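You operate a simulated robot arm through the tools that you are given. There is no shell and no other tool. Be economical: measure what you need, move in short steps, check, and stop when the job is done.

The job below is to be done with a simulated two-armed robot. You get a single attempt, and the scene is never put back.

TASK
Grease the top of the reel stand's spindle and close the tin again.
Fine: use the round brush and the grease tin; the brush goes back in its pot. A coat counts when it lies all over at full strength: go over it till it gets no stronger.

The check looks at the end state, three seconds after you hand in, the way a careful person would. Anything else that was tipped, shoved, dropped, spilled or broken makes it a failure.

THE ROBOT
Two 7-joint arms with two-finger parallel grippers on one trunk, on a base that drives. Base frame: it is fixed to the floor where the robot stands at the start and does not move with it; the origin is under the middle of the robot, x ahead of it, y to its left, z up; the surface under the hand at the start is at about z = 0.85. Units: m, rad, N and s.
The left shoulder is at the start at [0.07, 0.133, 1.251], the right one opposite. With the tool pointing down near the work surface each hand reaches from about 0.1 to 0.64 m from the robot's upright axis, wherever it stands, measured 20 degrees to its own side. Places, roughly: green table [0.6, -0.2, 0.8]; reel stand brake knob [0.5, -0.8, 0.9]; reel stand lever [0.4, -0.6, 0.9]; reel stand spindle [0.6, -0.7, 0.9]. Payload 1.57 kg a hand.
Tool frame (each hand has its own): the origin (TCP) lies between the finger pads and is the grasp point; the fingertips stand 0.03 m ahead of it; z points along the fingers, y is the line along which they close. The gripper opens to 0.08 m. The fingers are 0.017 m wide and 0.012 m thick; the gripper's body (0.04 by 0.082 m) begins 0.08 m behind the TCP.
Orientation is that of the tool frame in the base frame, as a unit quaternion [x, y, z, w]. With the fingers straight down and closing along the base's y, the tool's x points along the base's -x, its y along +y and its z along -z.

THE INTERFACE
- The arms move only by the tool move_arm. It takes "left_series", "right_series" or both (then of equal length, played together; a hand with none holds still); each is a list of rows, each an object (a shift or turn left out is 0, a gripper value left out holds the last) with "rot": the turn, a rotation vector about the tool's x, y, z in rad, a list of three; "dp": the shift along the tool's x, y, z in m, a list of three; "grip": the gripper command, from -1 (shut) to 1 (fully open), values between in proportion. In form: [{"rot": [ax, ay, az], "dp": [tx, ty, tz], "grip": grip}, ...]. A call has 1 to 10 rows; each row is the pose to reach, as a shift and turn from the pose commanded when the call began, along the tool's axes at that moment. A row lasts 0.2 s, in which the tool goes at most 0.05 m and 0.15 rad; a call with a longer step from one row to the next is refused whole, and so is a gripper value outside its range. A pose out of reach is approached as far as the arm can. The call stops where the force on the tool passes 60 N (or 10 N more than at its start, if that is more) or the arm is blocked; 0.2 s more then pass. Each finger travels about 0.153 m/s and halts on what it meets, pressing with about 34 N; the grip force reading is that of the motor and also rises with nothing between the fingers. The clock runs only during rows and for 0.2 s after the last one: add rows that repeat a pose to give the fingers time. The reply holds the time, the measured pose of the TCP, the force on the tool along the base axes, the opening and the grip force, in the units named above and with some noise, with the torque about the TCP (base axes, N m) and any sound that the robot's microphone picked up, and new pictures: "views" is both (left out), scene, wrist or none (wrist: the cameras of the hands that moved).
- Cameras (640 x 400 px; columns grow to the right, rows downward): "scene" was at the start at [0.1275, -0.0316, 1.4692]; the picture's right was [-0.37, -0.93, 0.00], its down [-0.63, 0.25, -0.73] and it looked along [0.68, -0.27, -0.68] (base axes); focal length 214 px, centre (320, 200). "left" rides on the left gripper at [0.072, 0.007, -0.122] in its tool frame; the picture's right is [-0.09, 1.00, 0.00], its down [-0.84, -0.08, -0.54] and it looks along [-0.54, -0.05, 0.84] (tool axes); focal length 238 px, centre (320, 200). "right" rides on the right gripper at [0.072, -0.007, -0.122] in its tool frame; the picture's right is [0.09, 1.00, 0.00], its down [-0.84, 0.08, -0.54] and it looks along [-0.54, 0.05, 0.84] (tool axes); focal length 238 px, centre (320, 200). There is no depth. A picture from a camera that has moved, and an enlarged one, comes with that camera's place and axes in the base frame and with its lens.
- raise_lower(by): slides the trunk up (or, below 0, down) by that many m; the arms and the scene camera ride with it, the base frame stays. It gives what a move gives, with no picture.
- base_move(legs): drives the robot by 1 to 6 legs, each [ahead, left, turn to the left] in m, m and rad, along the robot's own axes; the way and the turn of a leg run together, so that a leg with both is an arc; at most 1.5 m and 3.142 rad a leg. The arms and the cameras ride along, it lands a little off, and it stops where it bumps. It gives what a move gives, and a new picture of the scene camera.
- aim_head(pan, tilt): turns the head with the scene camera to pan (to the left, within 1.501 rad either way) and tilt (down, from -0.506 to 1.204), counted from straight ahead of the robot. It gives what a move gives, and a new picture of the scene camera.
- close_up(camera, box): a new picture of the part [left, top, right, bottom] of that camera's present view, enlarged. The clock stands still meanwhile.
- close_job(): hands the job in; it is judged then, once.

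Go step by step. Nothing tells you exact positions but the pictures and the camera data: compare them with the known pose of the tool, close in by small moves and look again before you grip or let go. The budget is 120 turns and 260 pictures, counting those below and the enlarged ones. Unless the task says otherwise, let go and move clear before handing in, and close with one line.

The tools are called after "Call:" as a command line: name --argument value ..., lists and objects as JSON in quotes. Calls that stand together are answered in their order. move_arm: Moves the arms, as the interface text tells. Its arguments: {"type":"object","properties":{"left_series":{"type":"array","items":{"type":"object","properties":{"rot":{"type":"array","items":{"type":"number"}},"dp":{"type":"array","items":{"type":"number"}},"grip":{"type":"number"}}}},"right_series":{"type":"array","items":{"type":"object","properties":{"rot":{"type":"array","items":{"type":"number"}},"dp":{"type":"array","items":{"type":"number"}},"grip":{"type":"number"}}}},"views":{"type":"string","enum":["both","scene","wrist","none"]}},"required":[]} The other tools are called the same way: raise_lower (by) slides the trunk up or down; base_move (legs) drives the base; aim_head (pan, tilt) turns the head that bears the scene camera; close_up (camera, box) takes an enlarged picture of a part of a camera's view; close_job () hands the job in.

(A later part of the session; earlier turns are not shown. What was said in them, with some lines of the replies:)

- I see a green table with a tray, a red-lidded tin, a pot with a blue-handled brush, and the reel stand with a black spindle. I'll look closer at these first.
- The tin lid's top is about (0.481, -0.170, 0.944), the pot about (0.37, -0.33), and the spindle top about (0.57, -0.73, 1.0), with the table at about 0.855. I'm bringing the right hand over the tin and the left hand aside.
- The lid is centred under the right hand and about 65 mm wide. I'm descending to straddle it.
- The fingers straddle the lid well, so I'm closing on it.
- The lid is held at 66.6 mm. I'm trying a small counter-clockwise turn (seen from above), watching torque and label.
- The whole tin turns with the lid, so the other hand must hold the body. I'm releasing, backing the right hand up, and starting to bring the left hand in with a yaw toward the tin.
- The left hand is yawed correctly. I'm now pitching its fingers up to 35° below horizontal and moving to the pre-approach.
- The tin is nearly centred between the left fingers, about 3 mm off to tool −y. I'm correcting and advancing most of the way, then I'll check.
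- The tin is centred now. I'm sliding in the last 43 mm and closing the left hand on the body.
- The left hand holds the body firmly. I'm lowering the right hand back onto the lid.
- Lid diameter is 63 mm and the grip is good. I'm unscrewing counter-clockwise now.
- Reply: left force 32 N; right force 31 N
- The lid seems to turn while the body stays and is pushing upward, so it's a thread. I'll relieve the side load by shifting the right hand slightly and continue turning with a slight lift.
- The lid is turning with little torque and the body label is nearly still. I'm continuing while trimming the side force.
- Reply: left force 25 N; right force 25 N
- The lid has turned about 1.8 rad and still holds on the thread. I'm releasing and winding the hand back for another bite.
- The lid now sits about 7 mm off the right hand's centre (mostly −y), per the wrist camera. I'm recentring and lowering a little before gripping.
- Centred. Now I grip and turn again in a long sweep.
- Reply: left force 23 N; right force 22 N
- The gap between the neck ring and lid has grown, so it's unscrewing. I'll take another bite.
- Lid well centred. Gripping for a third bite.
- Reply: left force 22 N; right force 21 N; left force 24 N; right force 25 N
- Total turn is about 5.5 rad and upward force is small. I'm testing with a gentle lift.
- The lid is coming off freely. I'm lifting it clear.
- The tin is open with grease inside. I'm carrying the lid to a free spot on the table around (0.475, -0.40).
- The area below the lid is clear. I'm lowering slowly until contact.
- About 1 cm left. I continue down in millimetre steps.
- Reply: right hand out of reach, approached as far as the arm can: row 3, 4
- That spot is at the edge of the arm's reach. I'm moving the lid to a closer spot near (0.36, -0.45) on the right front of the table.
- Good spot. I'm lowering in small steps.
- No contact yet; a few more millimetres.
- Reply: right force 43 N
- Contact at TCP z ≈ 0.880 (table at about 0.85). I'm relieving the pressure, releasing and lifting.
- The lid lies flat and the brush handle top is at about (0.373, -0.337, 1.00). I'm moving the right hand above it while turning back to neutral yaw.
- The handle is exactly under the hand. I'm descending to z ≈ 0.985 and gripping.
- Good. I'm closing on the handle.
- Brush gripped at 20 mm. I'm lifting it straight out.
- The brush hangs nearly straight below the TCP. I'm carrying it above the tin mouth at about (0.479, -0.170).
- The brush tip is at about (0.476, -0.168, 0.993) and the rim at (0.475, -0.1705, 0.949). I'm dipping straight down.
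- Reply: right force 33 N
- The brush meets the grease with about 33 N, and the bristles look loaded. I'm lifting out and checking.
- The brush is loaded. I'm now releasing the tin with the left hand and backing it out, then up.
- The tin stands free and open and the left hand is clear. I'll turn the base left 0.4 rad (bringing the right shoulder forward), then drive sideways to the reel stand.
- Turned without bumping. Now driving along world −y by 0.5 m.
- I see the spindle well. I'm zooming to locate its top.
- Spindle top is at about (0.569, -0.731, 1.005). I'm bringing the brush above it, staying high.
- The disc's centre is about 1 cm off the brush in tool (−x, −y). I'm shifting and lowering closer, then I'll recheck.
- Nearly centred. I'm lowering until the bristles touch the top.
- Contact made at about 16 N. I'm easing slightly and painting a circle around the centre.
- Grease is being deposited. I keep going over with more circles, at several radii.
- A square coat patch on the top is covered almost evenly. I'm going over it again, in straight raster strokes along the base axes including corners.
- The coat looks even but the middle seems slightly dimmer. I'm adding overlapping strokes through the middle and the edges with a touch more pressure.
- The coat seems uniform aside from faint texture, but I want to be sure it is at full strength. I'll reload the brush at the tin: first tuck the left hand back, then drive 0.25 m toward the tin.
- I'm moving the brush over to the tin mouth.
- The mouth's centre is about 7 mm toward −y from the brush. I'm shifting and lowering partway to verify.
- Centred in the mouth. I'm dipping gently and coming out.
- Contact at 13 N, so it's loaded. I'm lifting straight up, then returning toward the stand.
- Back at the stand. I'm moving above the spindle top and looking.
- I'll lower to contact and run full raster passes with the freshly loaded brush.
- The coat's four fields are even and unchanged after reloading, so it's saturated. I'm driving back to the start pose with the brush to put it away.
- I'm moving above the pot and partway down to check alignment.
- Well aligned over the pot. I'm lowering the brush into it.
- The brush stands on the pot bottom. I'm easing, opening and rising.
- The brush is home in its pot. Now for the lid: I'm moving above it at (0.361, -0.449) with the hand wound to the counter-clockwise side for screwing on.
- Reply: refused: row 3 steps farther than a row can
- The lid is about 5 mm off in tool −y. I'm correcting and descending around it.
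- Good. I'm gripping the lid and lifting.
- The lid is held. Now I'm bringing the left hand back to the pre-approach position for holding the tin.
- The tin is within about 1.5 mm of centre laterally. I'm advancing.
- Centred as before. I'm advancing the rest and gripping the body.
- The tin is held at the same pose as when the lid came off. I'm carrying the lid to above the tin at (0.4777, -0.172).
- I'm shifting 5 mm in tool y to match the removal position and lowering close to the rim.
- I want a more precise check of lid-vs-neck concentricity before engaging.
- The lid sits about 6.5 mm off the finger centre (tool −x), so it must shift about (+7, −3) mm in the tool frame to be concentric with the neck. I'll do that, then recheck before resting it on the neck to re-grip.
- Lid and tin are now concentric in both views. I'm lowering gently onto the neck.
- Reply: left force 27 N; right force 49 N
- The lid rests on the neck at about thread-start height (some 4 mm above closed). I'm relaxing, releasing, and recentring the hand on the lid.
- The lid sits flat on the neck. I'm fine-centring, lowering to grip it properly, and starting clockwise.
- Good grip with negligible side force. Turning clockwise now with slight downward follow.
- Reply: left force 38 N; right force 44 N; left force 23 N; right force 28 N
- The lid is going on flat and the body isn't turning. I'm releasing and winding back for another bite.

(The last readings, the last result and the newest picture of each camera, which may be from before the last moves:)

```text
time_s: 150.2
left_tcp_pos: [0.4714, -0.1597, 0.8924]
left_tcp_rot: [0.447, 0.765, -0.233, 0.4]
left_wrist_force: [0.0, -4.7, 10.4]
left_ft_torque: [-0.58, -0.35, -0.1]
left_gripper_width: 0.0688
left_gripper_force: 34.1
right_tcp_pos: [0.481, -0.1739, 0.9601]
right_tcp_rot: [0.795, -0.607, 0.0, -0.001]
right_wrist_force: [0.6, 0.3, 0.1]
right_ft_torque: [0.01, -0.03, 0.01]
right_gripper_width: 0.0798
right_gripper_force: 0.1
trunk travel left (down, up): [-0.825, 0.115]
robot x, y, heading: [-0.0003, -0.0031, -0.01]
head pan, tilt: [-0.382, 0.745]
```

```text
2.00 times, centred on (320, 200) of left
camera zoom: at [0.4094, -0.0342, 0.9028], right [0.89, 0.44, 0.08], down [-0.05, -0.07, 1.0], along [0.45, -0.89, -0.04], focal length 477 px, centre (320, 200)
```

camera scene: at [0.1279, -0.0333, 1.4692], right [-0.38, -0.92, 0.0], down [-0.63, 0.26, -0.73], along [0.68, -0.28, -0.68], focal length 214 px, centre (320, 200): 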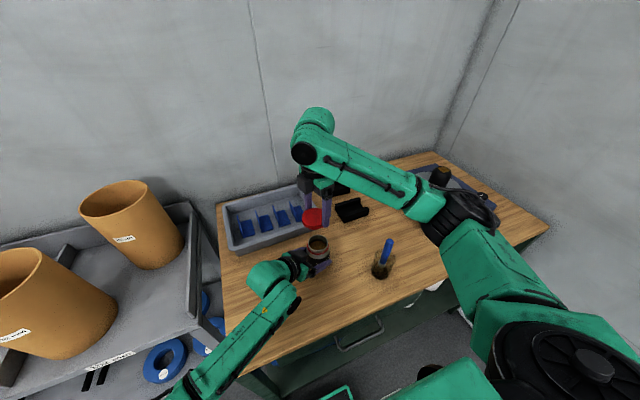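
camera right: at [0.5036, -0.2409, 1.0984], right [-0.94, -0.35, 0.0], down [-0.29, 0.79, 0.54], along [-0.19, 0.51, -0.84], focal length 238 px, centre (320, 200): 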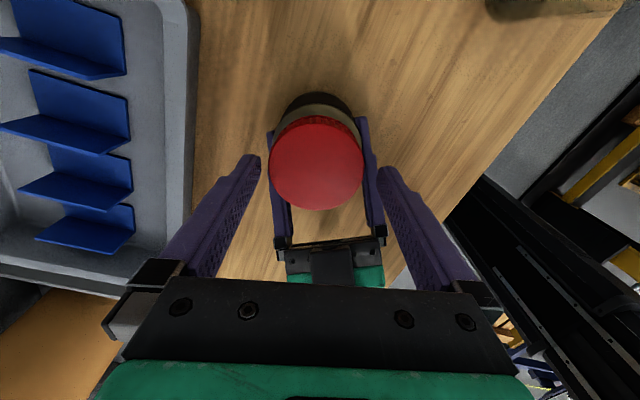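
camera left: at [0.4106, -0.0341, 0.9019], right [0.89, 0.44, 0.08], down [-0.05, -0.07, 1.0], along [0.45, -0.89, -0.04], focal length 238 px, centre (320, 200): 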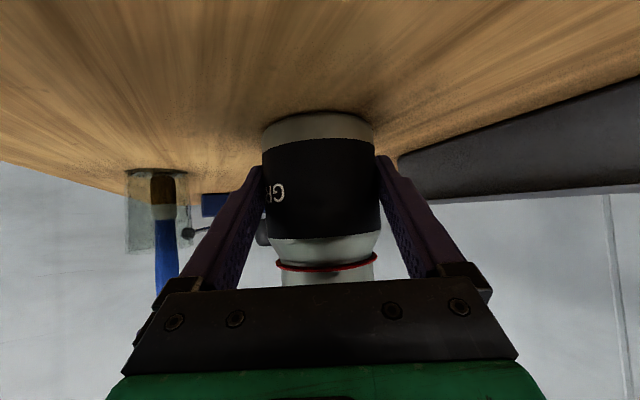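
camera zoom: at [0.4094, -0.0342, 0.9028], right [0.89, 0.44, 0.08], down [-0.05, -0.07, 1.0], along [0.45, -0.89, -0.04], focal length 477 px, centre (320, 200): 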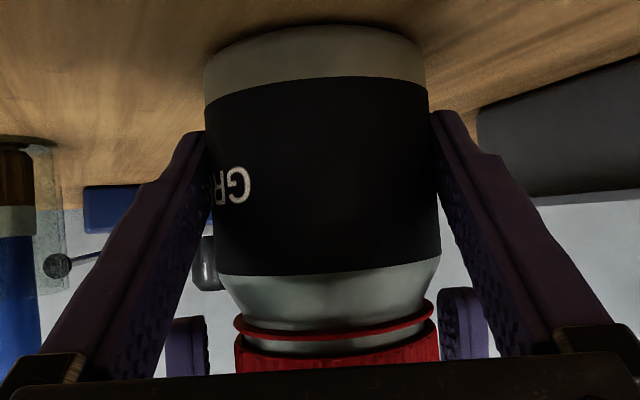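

Centred. I'm gripping for the second bite.

Call:
move_arm --right_series '[{"dp": [0, -0.001, 0], "grip": 0.4}, {"dp": [0, -0.001, 0], "grip": 0.4}, {"dp": [0, -0.001, 0.0005], "rot": [0, 0, 0.14]}, {"dp": [0, -0.001, 0.0005], "rot": [0, 0, 0.28]}, {"dp": [0, -0.001, 0.0005], "rot": [0, 0, 0.42]}, {"dp": [0, -0.001, 0.001], "rot": [0, 0, 0.56]}, {"dp": [0, -0.001, 0.001], "rot": [0, 0, 0.7]}, {"dp": [0, -0.001, 0.001], "rot": [0, 0, 0.84]}, {"dp": [0, -0.001, 0.001], "rot": [0, 0, 0.98]}]' --views "none"

Call:
move_arm --right_series '[{"rot": [0, 0, 0.14]}, {"dp": [0, 0, 0.0005], "rot": [0, 0, 0.28]}, {"dp": [0, 0, 0.0005], "rot": [0, 0, 0.42]}, {"dp": [0, 0, 0.0005], "rot": [0, 0, 0.56]}, {"dp": [0, 0, 0.001], "rot": [0, 0, 0.7]}, {"dp": [0, 0, 0.001], "rot": [0, 0, 0.84]}, {"dp": [0, 0, 0.001], "rot": [0, 0, 0.98]}]' --views "none"

Call:
close_up --camera "left" --box '[220, 100, 420, 300]'

```text
time_s: 152.2
left_tcp_pos: [0.473, -0.1588, 0.8922]
left_tcp_rot: [0.446, 0.766, -0.232, 0.4]
left_wrist_force: [13.7, -5.0, 3.1]
left_ft_torque: [-0.65, 0.05, -0.33]
left_gripper_width: 0.0689
left_gripper_force: 34.0
right_tcp_pos: [0.48, -0.1743, 0.9601]
right_tcp_rot: [-0.414, 0.91, 0.001, 0.0]
right_wrist_force: [-15.6, -0.6, 7.4]
right_ft_torque: [0.0, 0.88, 0.41]
right_gripper_width: 0.0627
right_gripper_force: 33.9
trunk travel left (down, up): [-0.825, 0.115]
robot x, y, heading: [-0.0017, -0.0033, -0.01]
head pan, tilt: [-0.382, 0.745]
```

```text
time_s: 153.8
left_tcp_pos: [0.4722, -0.1589, 0.8921]
left_tcp_rot: [0.449, 0.765, -0.233, 0.399]
left_wrist_force: [3.1, 3.7, 8.9]
left_ft_torque: [-0.31, -0.57, -0.97]
left_gripper_width: 0.0688
left_gripper_force: 34.0
right_tcp_pos: [0.4826, -0.1733, 0.9584]
right_tcp_rot: [0.065, 0.998, 0.0, 0.004]
right_wrist_force: [1.7, -2.4, 3.2]
right_ft_torque: [0.03, -0.05, 1.18]
right_gripper_width: 0.0629
right_gripper_force: 34.3
trunk travel left (down, up): [-0.825, 0.115]
robot x, y, heading: [-0.0006, 0.0029, -0.013]
head pan, tilt: [-0.382, 0.745]
```

```text
2.00 times, centred on (320, 200) of left
camera zoom: at [0.4097, -0.0328, 0.9024], right [0.89, 0.44, 0.08], down [-0.05, -0.07, 1.0], along [0.44, -0.89, -0.04], focal length 477 px, centre (320, 200)
```

zoom: 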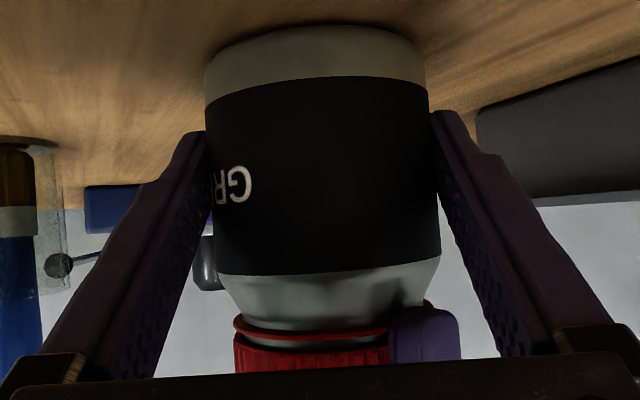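

Torque is rising (1.2 N m) and the gap at the ring has nearly vanished. One more bite to make it snug.

Call:
move_arm --right_series '[{"grip": 1}, {"grip": 1}, {"rot": [0, 0, -0.14]}, {"rot": [0, 0, -0.28]}, {"rot": [0, 0, -0.42]}, {"rot": [0, 0, -0.56]}, {"rot": [0, 0, -0.7]}, {"rot": [0, 0, -0.84]}, {"rot": [0, 0, -0.98]}, {"rot": [0, 0, -1.12]}]' --views "none"

Call:
move_arm --right_series '[{"rot": [0, 0, -0.14]}, {"rot": [0, 0, -0.28]}, {"rot": [0, 0, -0.42]}, {"rot": [0, 0, -0.56]}, {"rot": [0, 0, -0.7]}, {"rot": [0, 0, -0.7]}, {"rot": [0, 0, -0.7], "grip": 0.4}, {"rot": [0, 0, -0.7], "grip": 0.4}]' --views "wrist"

Call:
move_arm --right_series '[{"rot": [0, 0, 0.14]}, {"rot": [0, 0, 0.28]}, {"rot": [0, 0, 0.42]}, {"rot": [0, 0, 0.56]}, {"rot": [0, 0, 0.7]}, {"rot": [0, 0, 0.7]}]' --views "none"

Call:
close_up --camera "left" --box '[220, 100, 420, 300]'

```text
time_s: 156.0
left_tcp_pos: [0.4725, -0.1583, 0.8909]
left_tcp_rot: [0.447, 0.765, -0.234, 0.4]
left_wrist_force: [-2.1, 1.4, 7.4]
left_ft_torque: [-0.18, -0.2, 0.01]
left_gripper_width: 0.0685
left_gripper_force: 34.5
right_tcp_pos: [0.4804, -0.1741, 0.9582]
right_tcp_rot: [-0.479, 0.878, -0.001, 0.0]
right_wrist_force: [0.2, 0.0, 0.0]
right_ft_torque: [-0.01, 0.01, 0.0]
right_gripper_width: 0.08
right_gripper_force: 0.0
trunk travel left (down, up): [-0.825, 0.115]
robot x, y, heading: [0.0031, 0.0005, -0.011]
head pan, tilt: [-0.382, 0.745]
```

```text
time_s: 157.8
left_tcp_pos: [0.4716, -0.1588, 0.8911]
left_tcp_rot: [0.446, 0.766, -0.232, 0.4]
left_wrist_force: [1.8, 0.8, 5.3]
left_ft_torque: [-0.17, 0.21, -0.42]
left_gripper_width: 0.0688
left_gripper_force: 34.3
right_tcp_pos: [0.4801, -0.1743, 0.957]
right_tcp_rot: [0.75, -0.661, 0.0, -0.001]
right_wrist_force: [-4.8, -0.7, 1.2]
right_ft_torque: [0.0, 0.05, 0.46]
right_gripper_width: 0.0633
right_gripper_force: 33.9
trunk travel left (down, up): [-0.825, 0.115]
robot x, y, heading: [-0.0006, -0.0014, -0.006]
head pan, tilt: [-0.382, 0.745]
camera right: at [0.4966, -0.2456, 1.0796], right [-0.98, -0.22, 0.0], down [-0.18, 0.82, 0.54], along [-0.12, 0.53, -0.84], focal length 238 px, centre (320, 200)
```

right: 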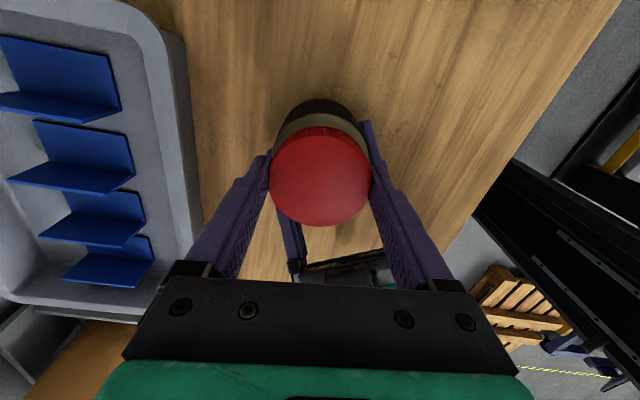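

```text
time_s: 159.2
left_tcp_pos: [0.4722, -0.1574, 0.891]
left_tcp_rot: [0.446, 0.766, -0.232, 0.4]
left_wrist_force: [33.4, 0.5, -0.5]
left_ft_torque: [-0.01, 1.38, -0.59]
left_gripper_width: 0.0696
left_gripper_force: 34.4
right_tcp_pos: [0.4805, -0.1729, 0.9574]
right_tcp_rot: [-0.477, 0.879, 0.001, -0.002]
right_wrist_force: [-34.2, 0.7, 8.1]
right_ft_torque: [0.02, 0.79, 1.17]
right_gripper_width: 0.0627
right_gripper_force: 34.4
trunk travel left (down, up): [-0.825, 0.115]
robot x, y, heading: [0.0025, 0.0011, -0.01]
head pan, tilt: [-0.382, 0.745]
```

```text
2.00 times, centred on (320, 200) of left
camera zoom: at [0.4109, -0.0325, 0.9025], right [0.89, 0.45, 0.08], down [-0.05, -0.07, 1.0], along [0.45, -0.89, -0.04], focal length 477 px, centre (320, 200)
```

zoom: 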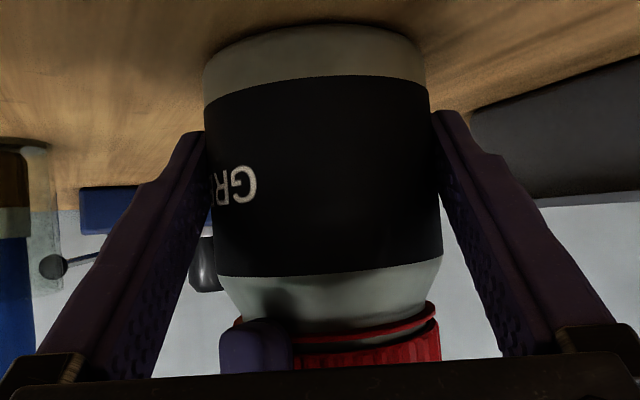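

Torque holds at about 1.2 N m and the body starts slipping in the left grip, so it's nearly tight. I'm finishing the stroke to confirm.

Call:
move_arm --right_series '[{"dp": [0.001, 0.0017, 0], "rot": [0, 0, 0]}, {"dp": [0.001, 0.0017, 0], "rot": [0, 0, 0.14]}, {"dp": [0.001, 0.0017, 0], "rot": [0, 0, 0.28]}, {"dp": [0.001, 0.0017, 0], "rot": [0, 0, 0.42]}, {"dp": [0.001, 0.0017, 0], "rot": [0, 0, 0.42]}]' --views "none"

Call:
close_up --camera "left" --box '[220, 100, 420, 300]'

```text
time_s: 160.4
left_tcp_pos: [0.4715, -0.1606, 0.8907]
left_tcp_rot: [0.448, 0.765, -0.234, 0.399]
left_wrist_force: [11.2, -11.4, -0.4]
left_ft_torque: [0.56, -0.16, -0.83]
left_gripper_width: 0.0695
left_gripper_force: 33.7
right_tcp_pos: [0.481, -0.1718, 0.9594]
right_tcp_rot: [-0.283, 0.959, 0.001, 0.002]
right_wrist_force: [-10.0, 12.9, 6.7]
right_ft_torque: [0.44, 0.59, 0.87]
right_gripper_width: 0.0626
right_gripper_force: 34.5
trunk travel left (down, up): [-0.825, 0.115]
robot x, y, heading: [-0.0055, -0.002, -0.014]
head pan, tilt: [-0.382, 0.745]
```

```text
2.00 times, centred on (320, 200) of left
camera zoom: at [0.4092, -0.0345, 0.9022], right [0.89, 0.44, 0.07], down [-0.05, -0.07, 1.0], along [0.44, -0.9, -0.04], focal length 477 px, centre (320, 200)
```

zoom: 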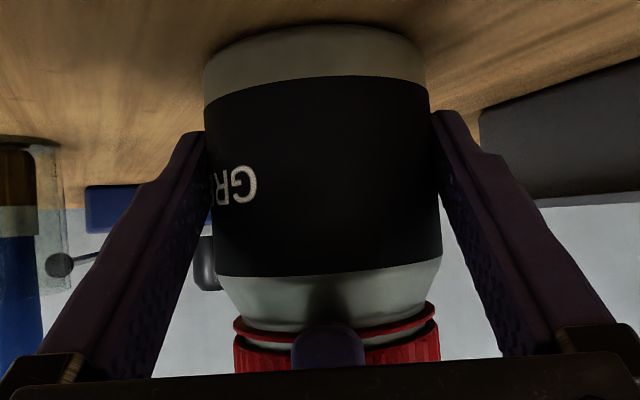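

The lid-to-ring gap now matches the original closed state. I'll give one last short tightening turn to make sure.

Call:
move_arm --right_series '[{"rot": [0, 0, 0.14]}, {"rot": [0, 0, 0.28]}, {"rot": [0, 0, 0.42]}, {"rot": [0, 0, 0.56]}, {"rot": [0, 0, 0.7]}, {"rot": [0, 0, 0.7]}]' --views "none"

Call:
close_up --camera "left" --box '[220, 100, 420, 300]'

Call:
close_up --camera "scene" --box '[280, 210, 350, 270]'

```text
time_s: 161.8
left_tcp_pos: [0.4721, -0.159, 0.8913]
left_tcp_rot: [0.448, 0.765, -0.234, 0.399]
left_wrist_force: [-2.8, -1.2, 2.0]
left_ft_torque: [0.05, -0.1, -1.13]
left_gripper_width: 0.07
left_gripper_force: 33.7
right_tcp_pos: [0.4793, -0.1741, 0.9581]
right_tcp_rot: [0.063, 0.998, 0.0, 0.002]
right_wrist_force: [-0.3, 2.4, 0.3]
right_ft_torque: [-0.01, 0.0, 1.1]
right_gripper_width: 0.0625
right_gripper_force: 34.2
trunk travel left (down, up): [-0.825, 0.115]
robot x, y, heading: [0.0047, -0.0043, -0.011]
head pan, tilt: [-0.382, 0.745]
```

```text
2.00 times, centred on (320, 200) of left
camera zoom: at [0.4094, -0.0336, 0.9022], right [0.89, 0.44, 0.08], down [-0.05, -0.07, 1.0], along [0.45, -0.89, -0.04], focal length 477 px, centre (320, 200)
```

zoom: 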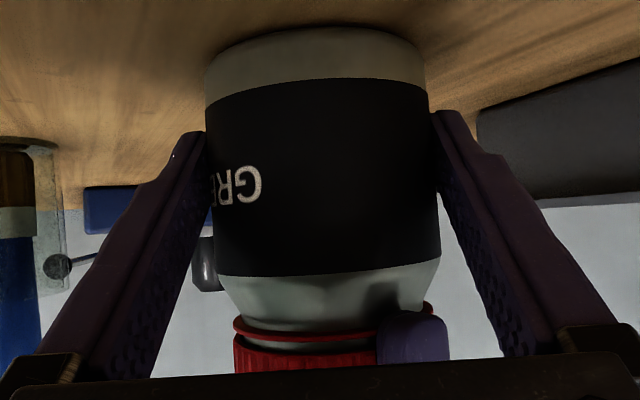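

```text
6.67 times, centred on (315, 240) of scene
camera zoom: at [0.1265, -0.0327, 1.4694], right [-0.38, -0.92, 0.0], down [-0.63, 0.26, -0.74], along [0.68, -0.28, -0.68], focal length 1430 px, centre (353, -67)
```

zoom: 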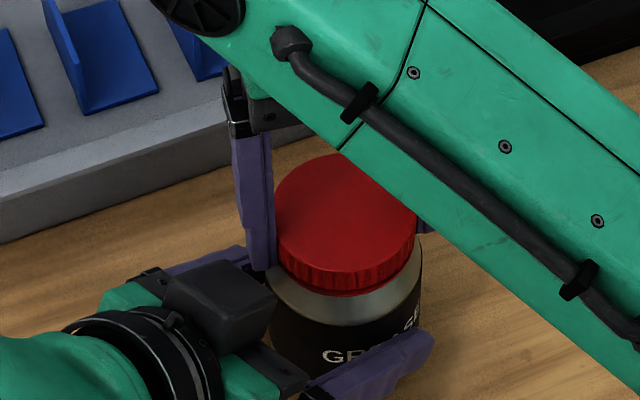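

The whole tin now turns, so the lid is tight. I'm releasing the right hand and raising it.

Call:
move_arm --right_series '[{"grip": 1}, {"grip": 1}, {"grip": 1}, {"dp": [0, 0, -0.03]}, {"dp": [0, 0, -0.07]}, {"dp": [0, 0, -0.11]}, {"dp": [0, 0, -0.15]}, {"dp": [0, 0, -0.2]}, {"dp": [0, -0.045, -0.22]}, {"dp": [0, -0.09, -0.22]}]' --views "none"

Call:
move_arm --left_series '[{"grip": 1}, {"grip": 1}, {"dp": [0, 0, -0.02]}, {"dp": [0, 0, -0.055]}, {"dp": [0, 0, -0.09]}, {"dp": [0, 0, -0.13]}, {"dp": [-0.033, 0, -0.153]}, {"dp": [-0.066, 0, -0.176]}, {"dp": [-0.1, 0, -0.2]}, {"dp": [-0.123, 0, -0.216]}]' --views "scene"

Call:
close_up --camera "scene" --box '[260, 190, 430, 290]'

```text
time_s: 164.0
left_tcp_pos: [0.4717, -0.1601, 0.8906]
left_tcp_rot: [0.448, 0.766, -0.233, 0.399]
left_wrist_force: [0.8, -1.2, 1.6]
left_ft_torque: [-0.15, -0.04, 0.02]
left_gripper_width: 0.0699
left_gripper_force: 33.9
right_tcp_pos: [0.4668, -0.2654, 1.1797]
right_tcp_rot: [0.062, 0.998, 0.001, 0.0]
right_wrist_force: [-0.2, 0.2, 0.2]
right_ft_torque: [0.02, -0.03, 0.02]
right_gripper_width: 0.0802
right_gripper_force: 0.1
trunk travel left (down, up): [-0.825, 0.115]
robot x, y, heading: [0.0003, 0.0033, -0.01]
head pan, tilt: [-0.382, 0.745]
```

```text
time_s: 166.2
left_tcp_pos: [0.4216, -0.0656, 1.1161]
left_tcp_rot: [0.447, 0.766, -0.232, 0.398]
left_wrist_force: [-0.3, -0.2, -1.1]
left_ft_torque: [0.03, 0.0, 0.01]
left_gripper_width: 0.0799
left_gripper_force: 0.0
right_tcp_pos: [0.468, -0.2653, 1.1785]
right_tcp_rot: [0.062, 0.998, 0.0, 0.0]
right_wrist_force: [0.3, -0.2, -0.3]
right_ft_torque: [-0.01, 0.02, 0.01]
right_gripper_width: 0.08
right_gripper_force: 0.1
trunk travel left (down, up): [-0.825, 0.115]
robot x, y, heading: [-0.0007, 0.0002, -0.011]
head pan, tilt: [-0.382, 0.745]
camera scene: at [0.128, -0.0338, 1.4692], right [-0.38, -0.92, 0.0], down [-0.63, 0.26, -0.73], along [0.68, -0.28, -0.68], focal length 214 px, centre (320, 200)
```

scene: 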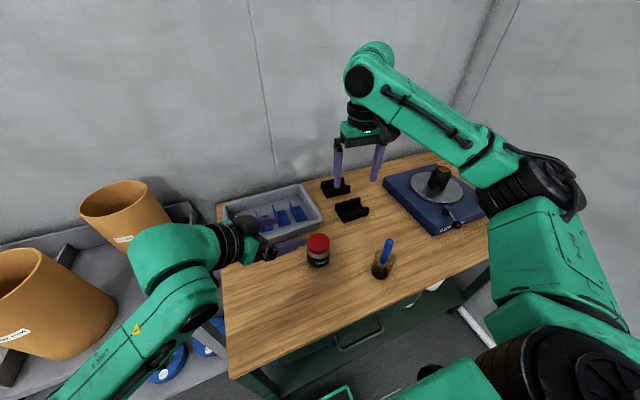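

```text
3.76 times, centred on (345, 240) of scene
camera zoom: at [0.128, -0.0338, 1.4692], right [-0.38, -0.92, 0.0], down [-0.63, 0.26, -0.73], along [0.68, -0.28, -0.68], focal length 807 px, centre (226, 49)
```

zoom: 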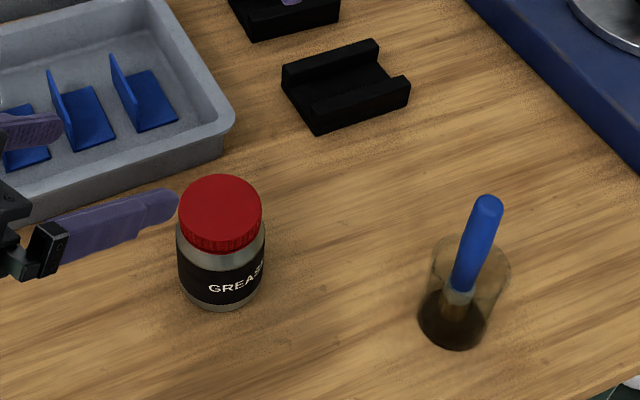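

The tin is closed and upright, and the brush is in its pot. A last look at the spindle.

Call:
close_up --camera "scene" --box '[420, 155, 470, 205]'

Call:
close_up --camera "right" --box '[0, 0, 640, 400]'

```text
8.00 times, centred on (445, 180) of scene
camera zoom: at [0.128, -0.0338, 1.4692], right [-0.38, -0.92, 0.0], down [-0.63, 0.26, -0.73], along [0.68, -0.28, -0.68], focal length 1716 px, centre (-680, 360)
```

zoom: 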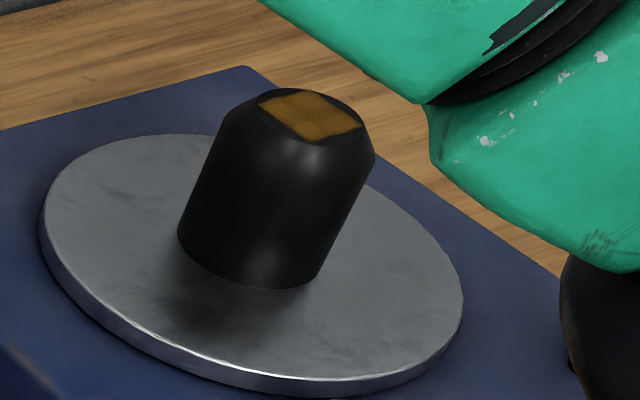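

```text
1.00 times, centred on (320, 200) of right (not enlarged: the box is as wide or as high as the picture)
camera zoom: at [0.3966, -0.2639, 1.3005], right [0.03, 1.0, 0.0], down [0.84, -0.03, 0.54], along [0.54, -0.02, -0.84], focal length 238 px, centre (320, 200)
```

zoom: 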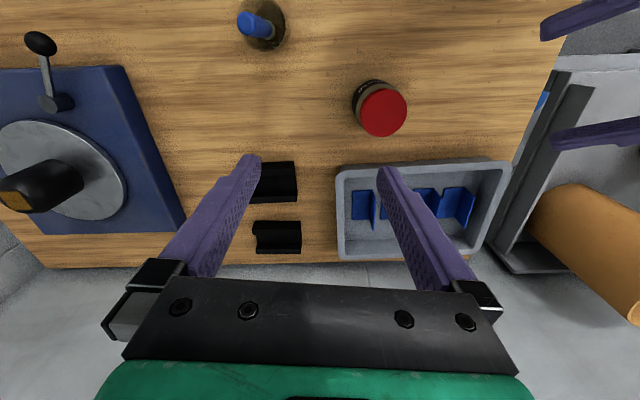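

The spindle top's coat is even, the tin is closed, the brush is in its pot, both hands are clear and nothing else has moved. I'm handing in.

Call:
close_job

```text
The job is handed in.
```

I greased the spindle top, screwed the tin's lid back on tight, and put the brush back in its pot. The grease covers an even square on the flat top and looked no stronger after I reloaded the brush and went over it again.
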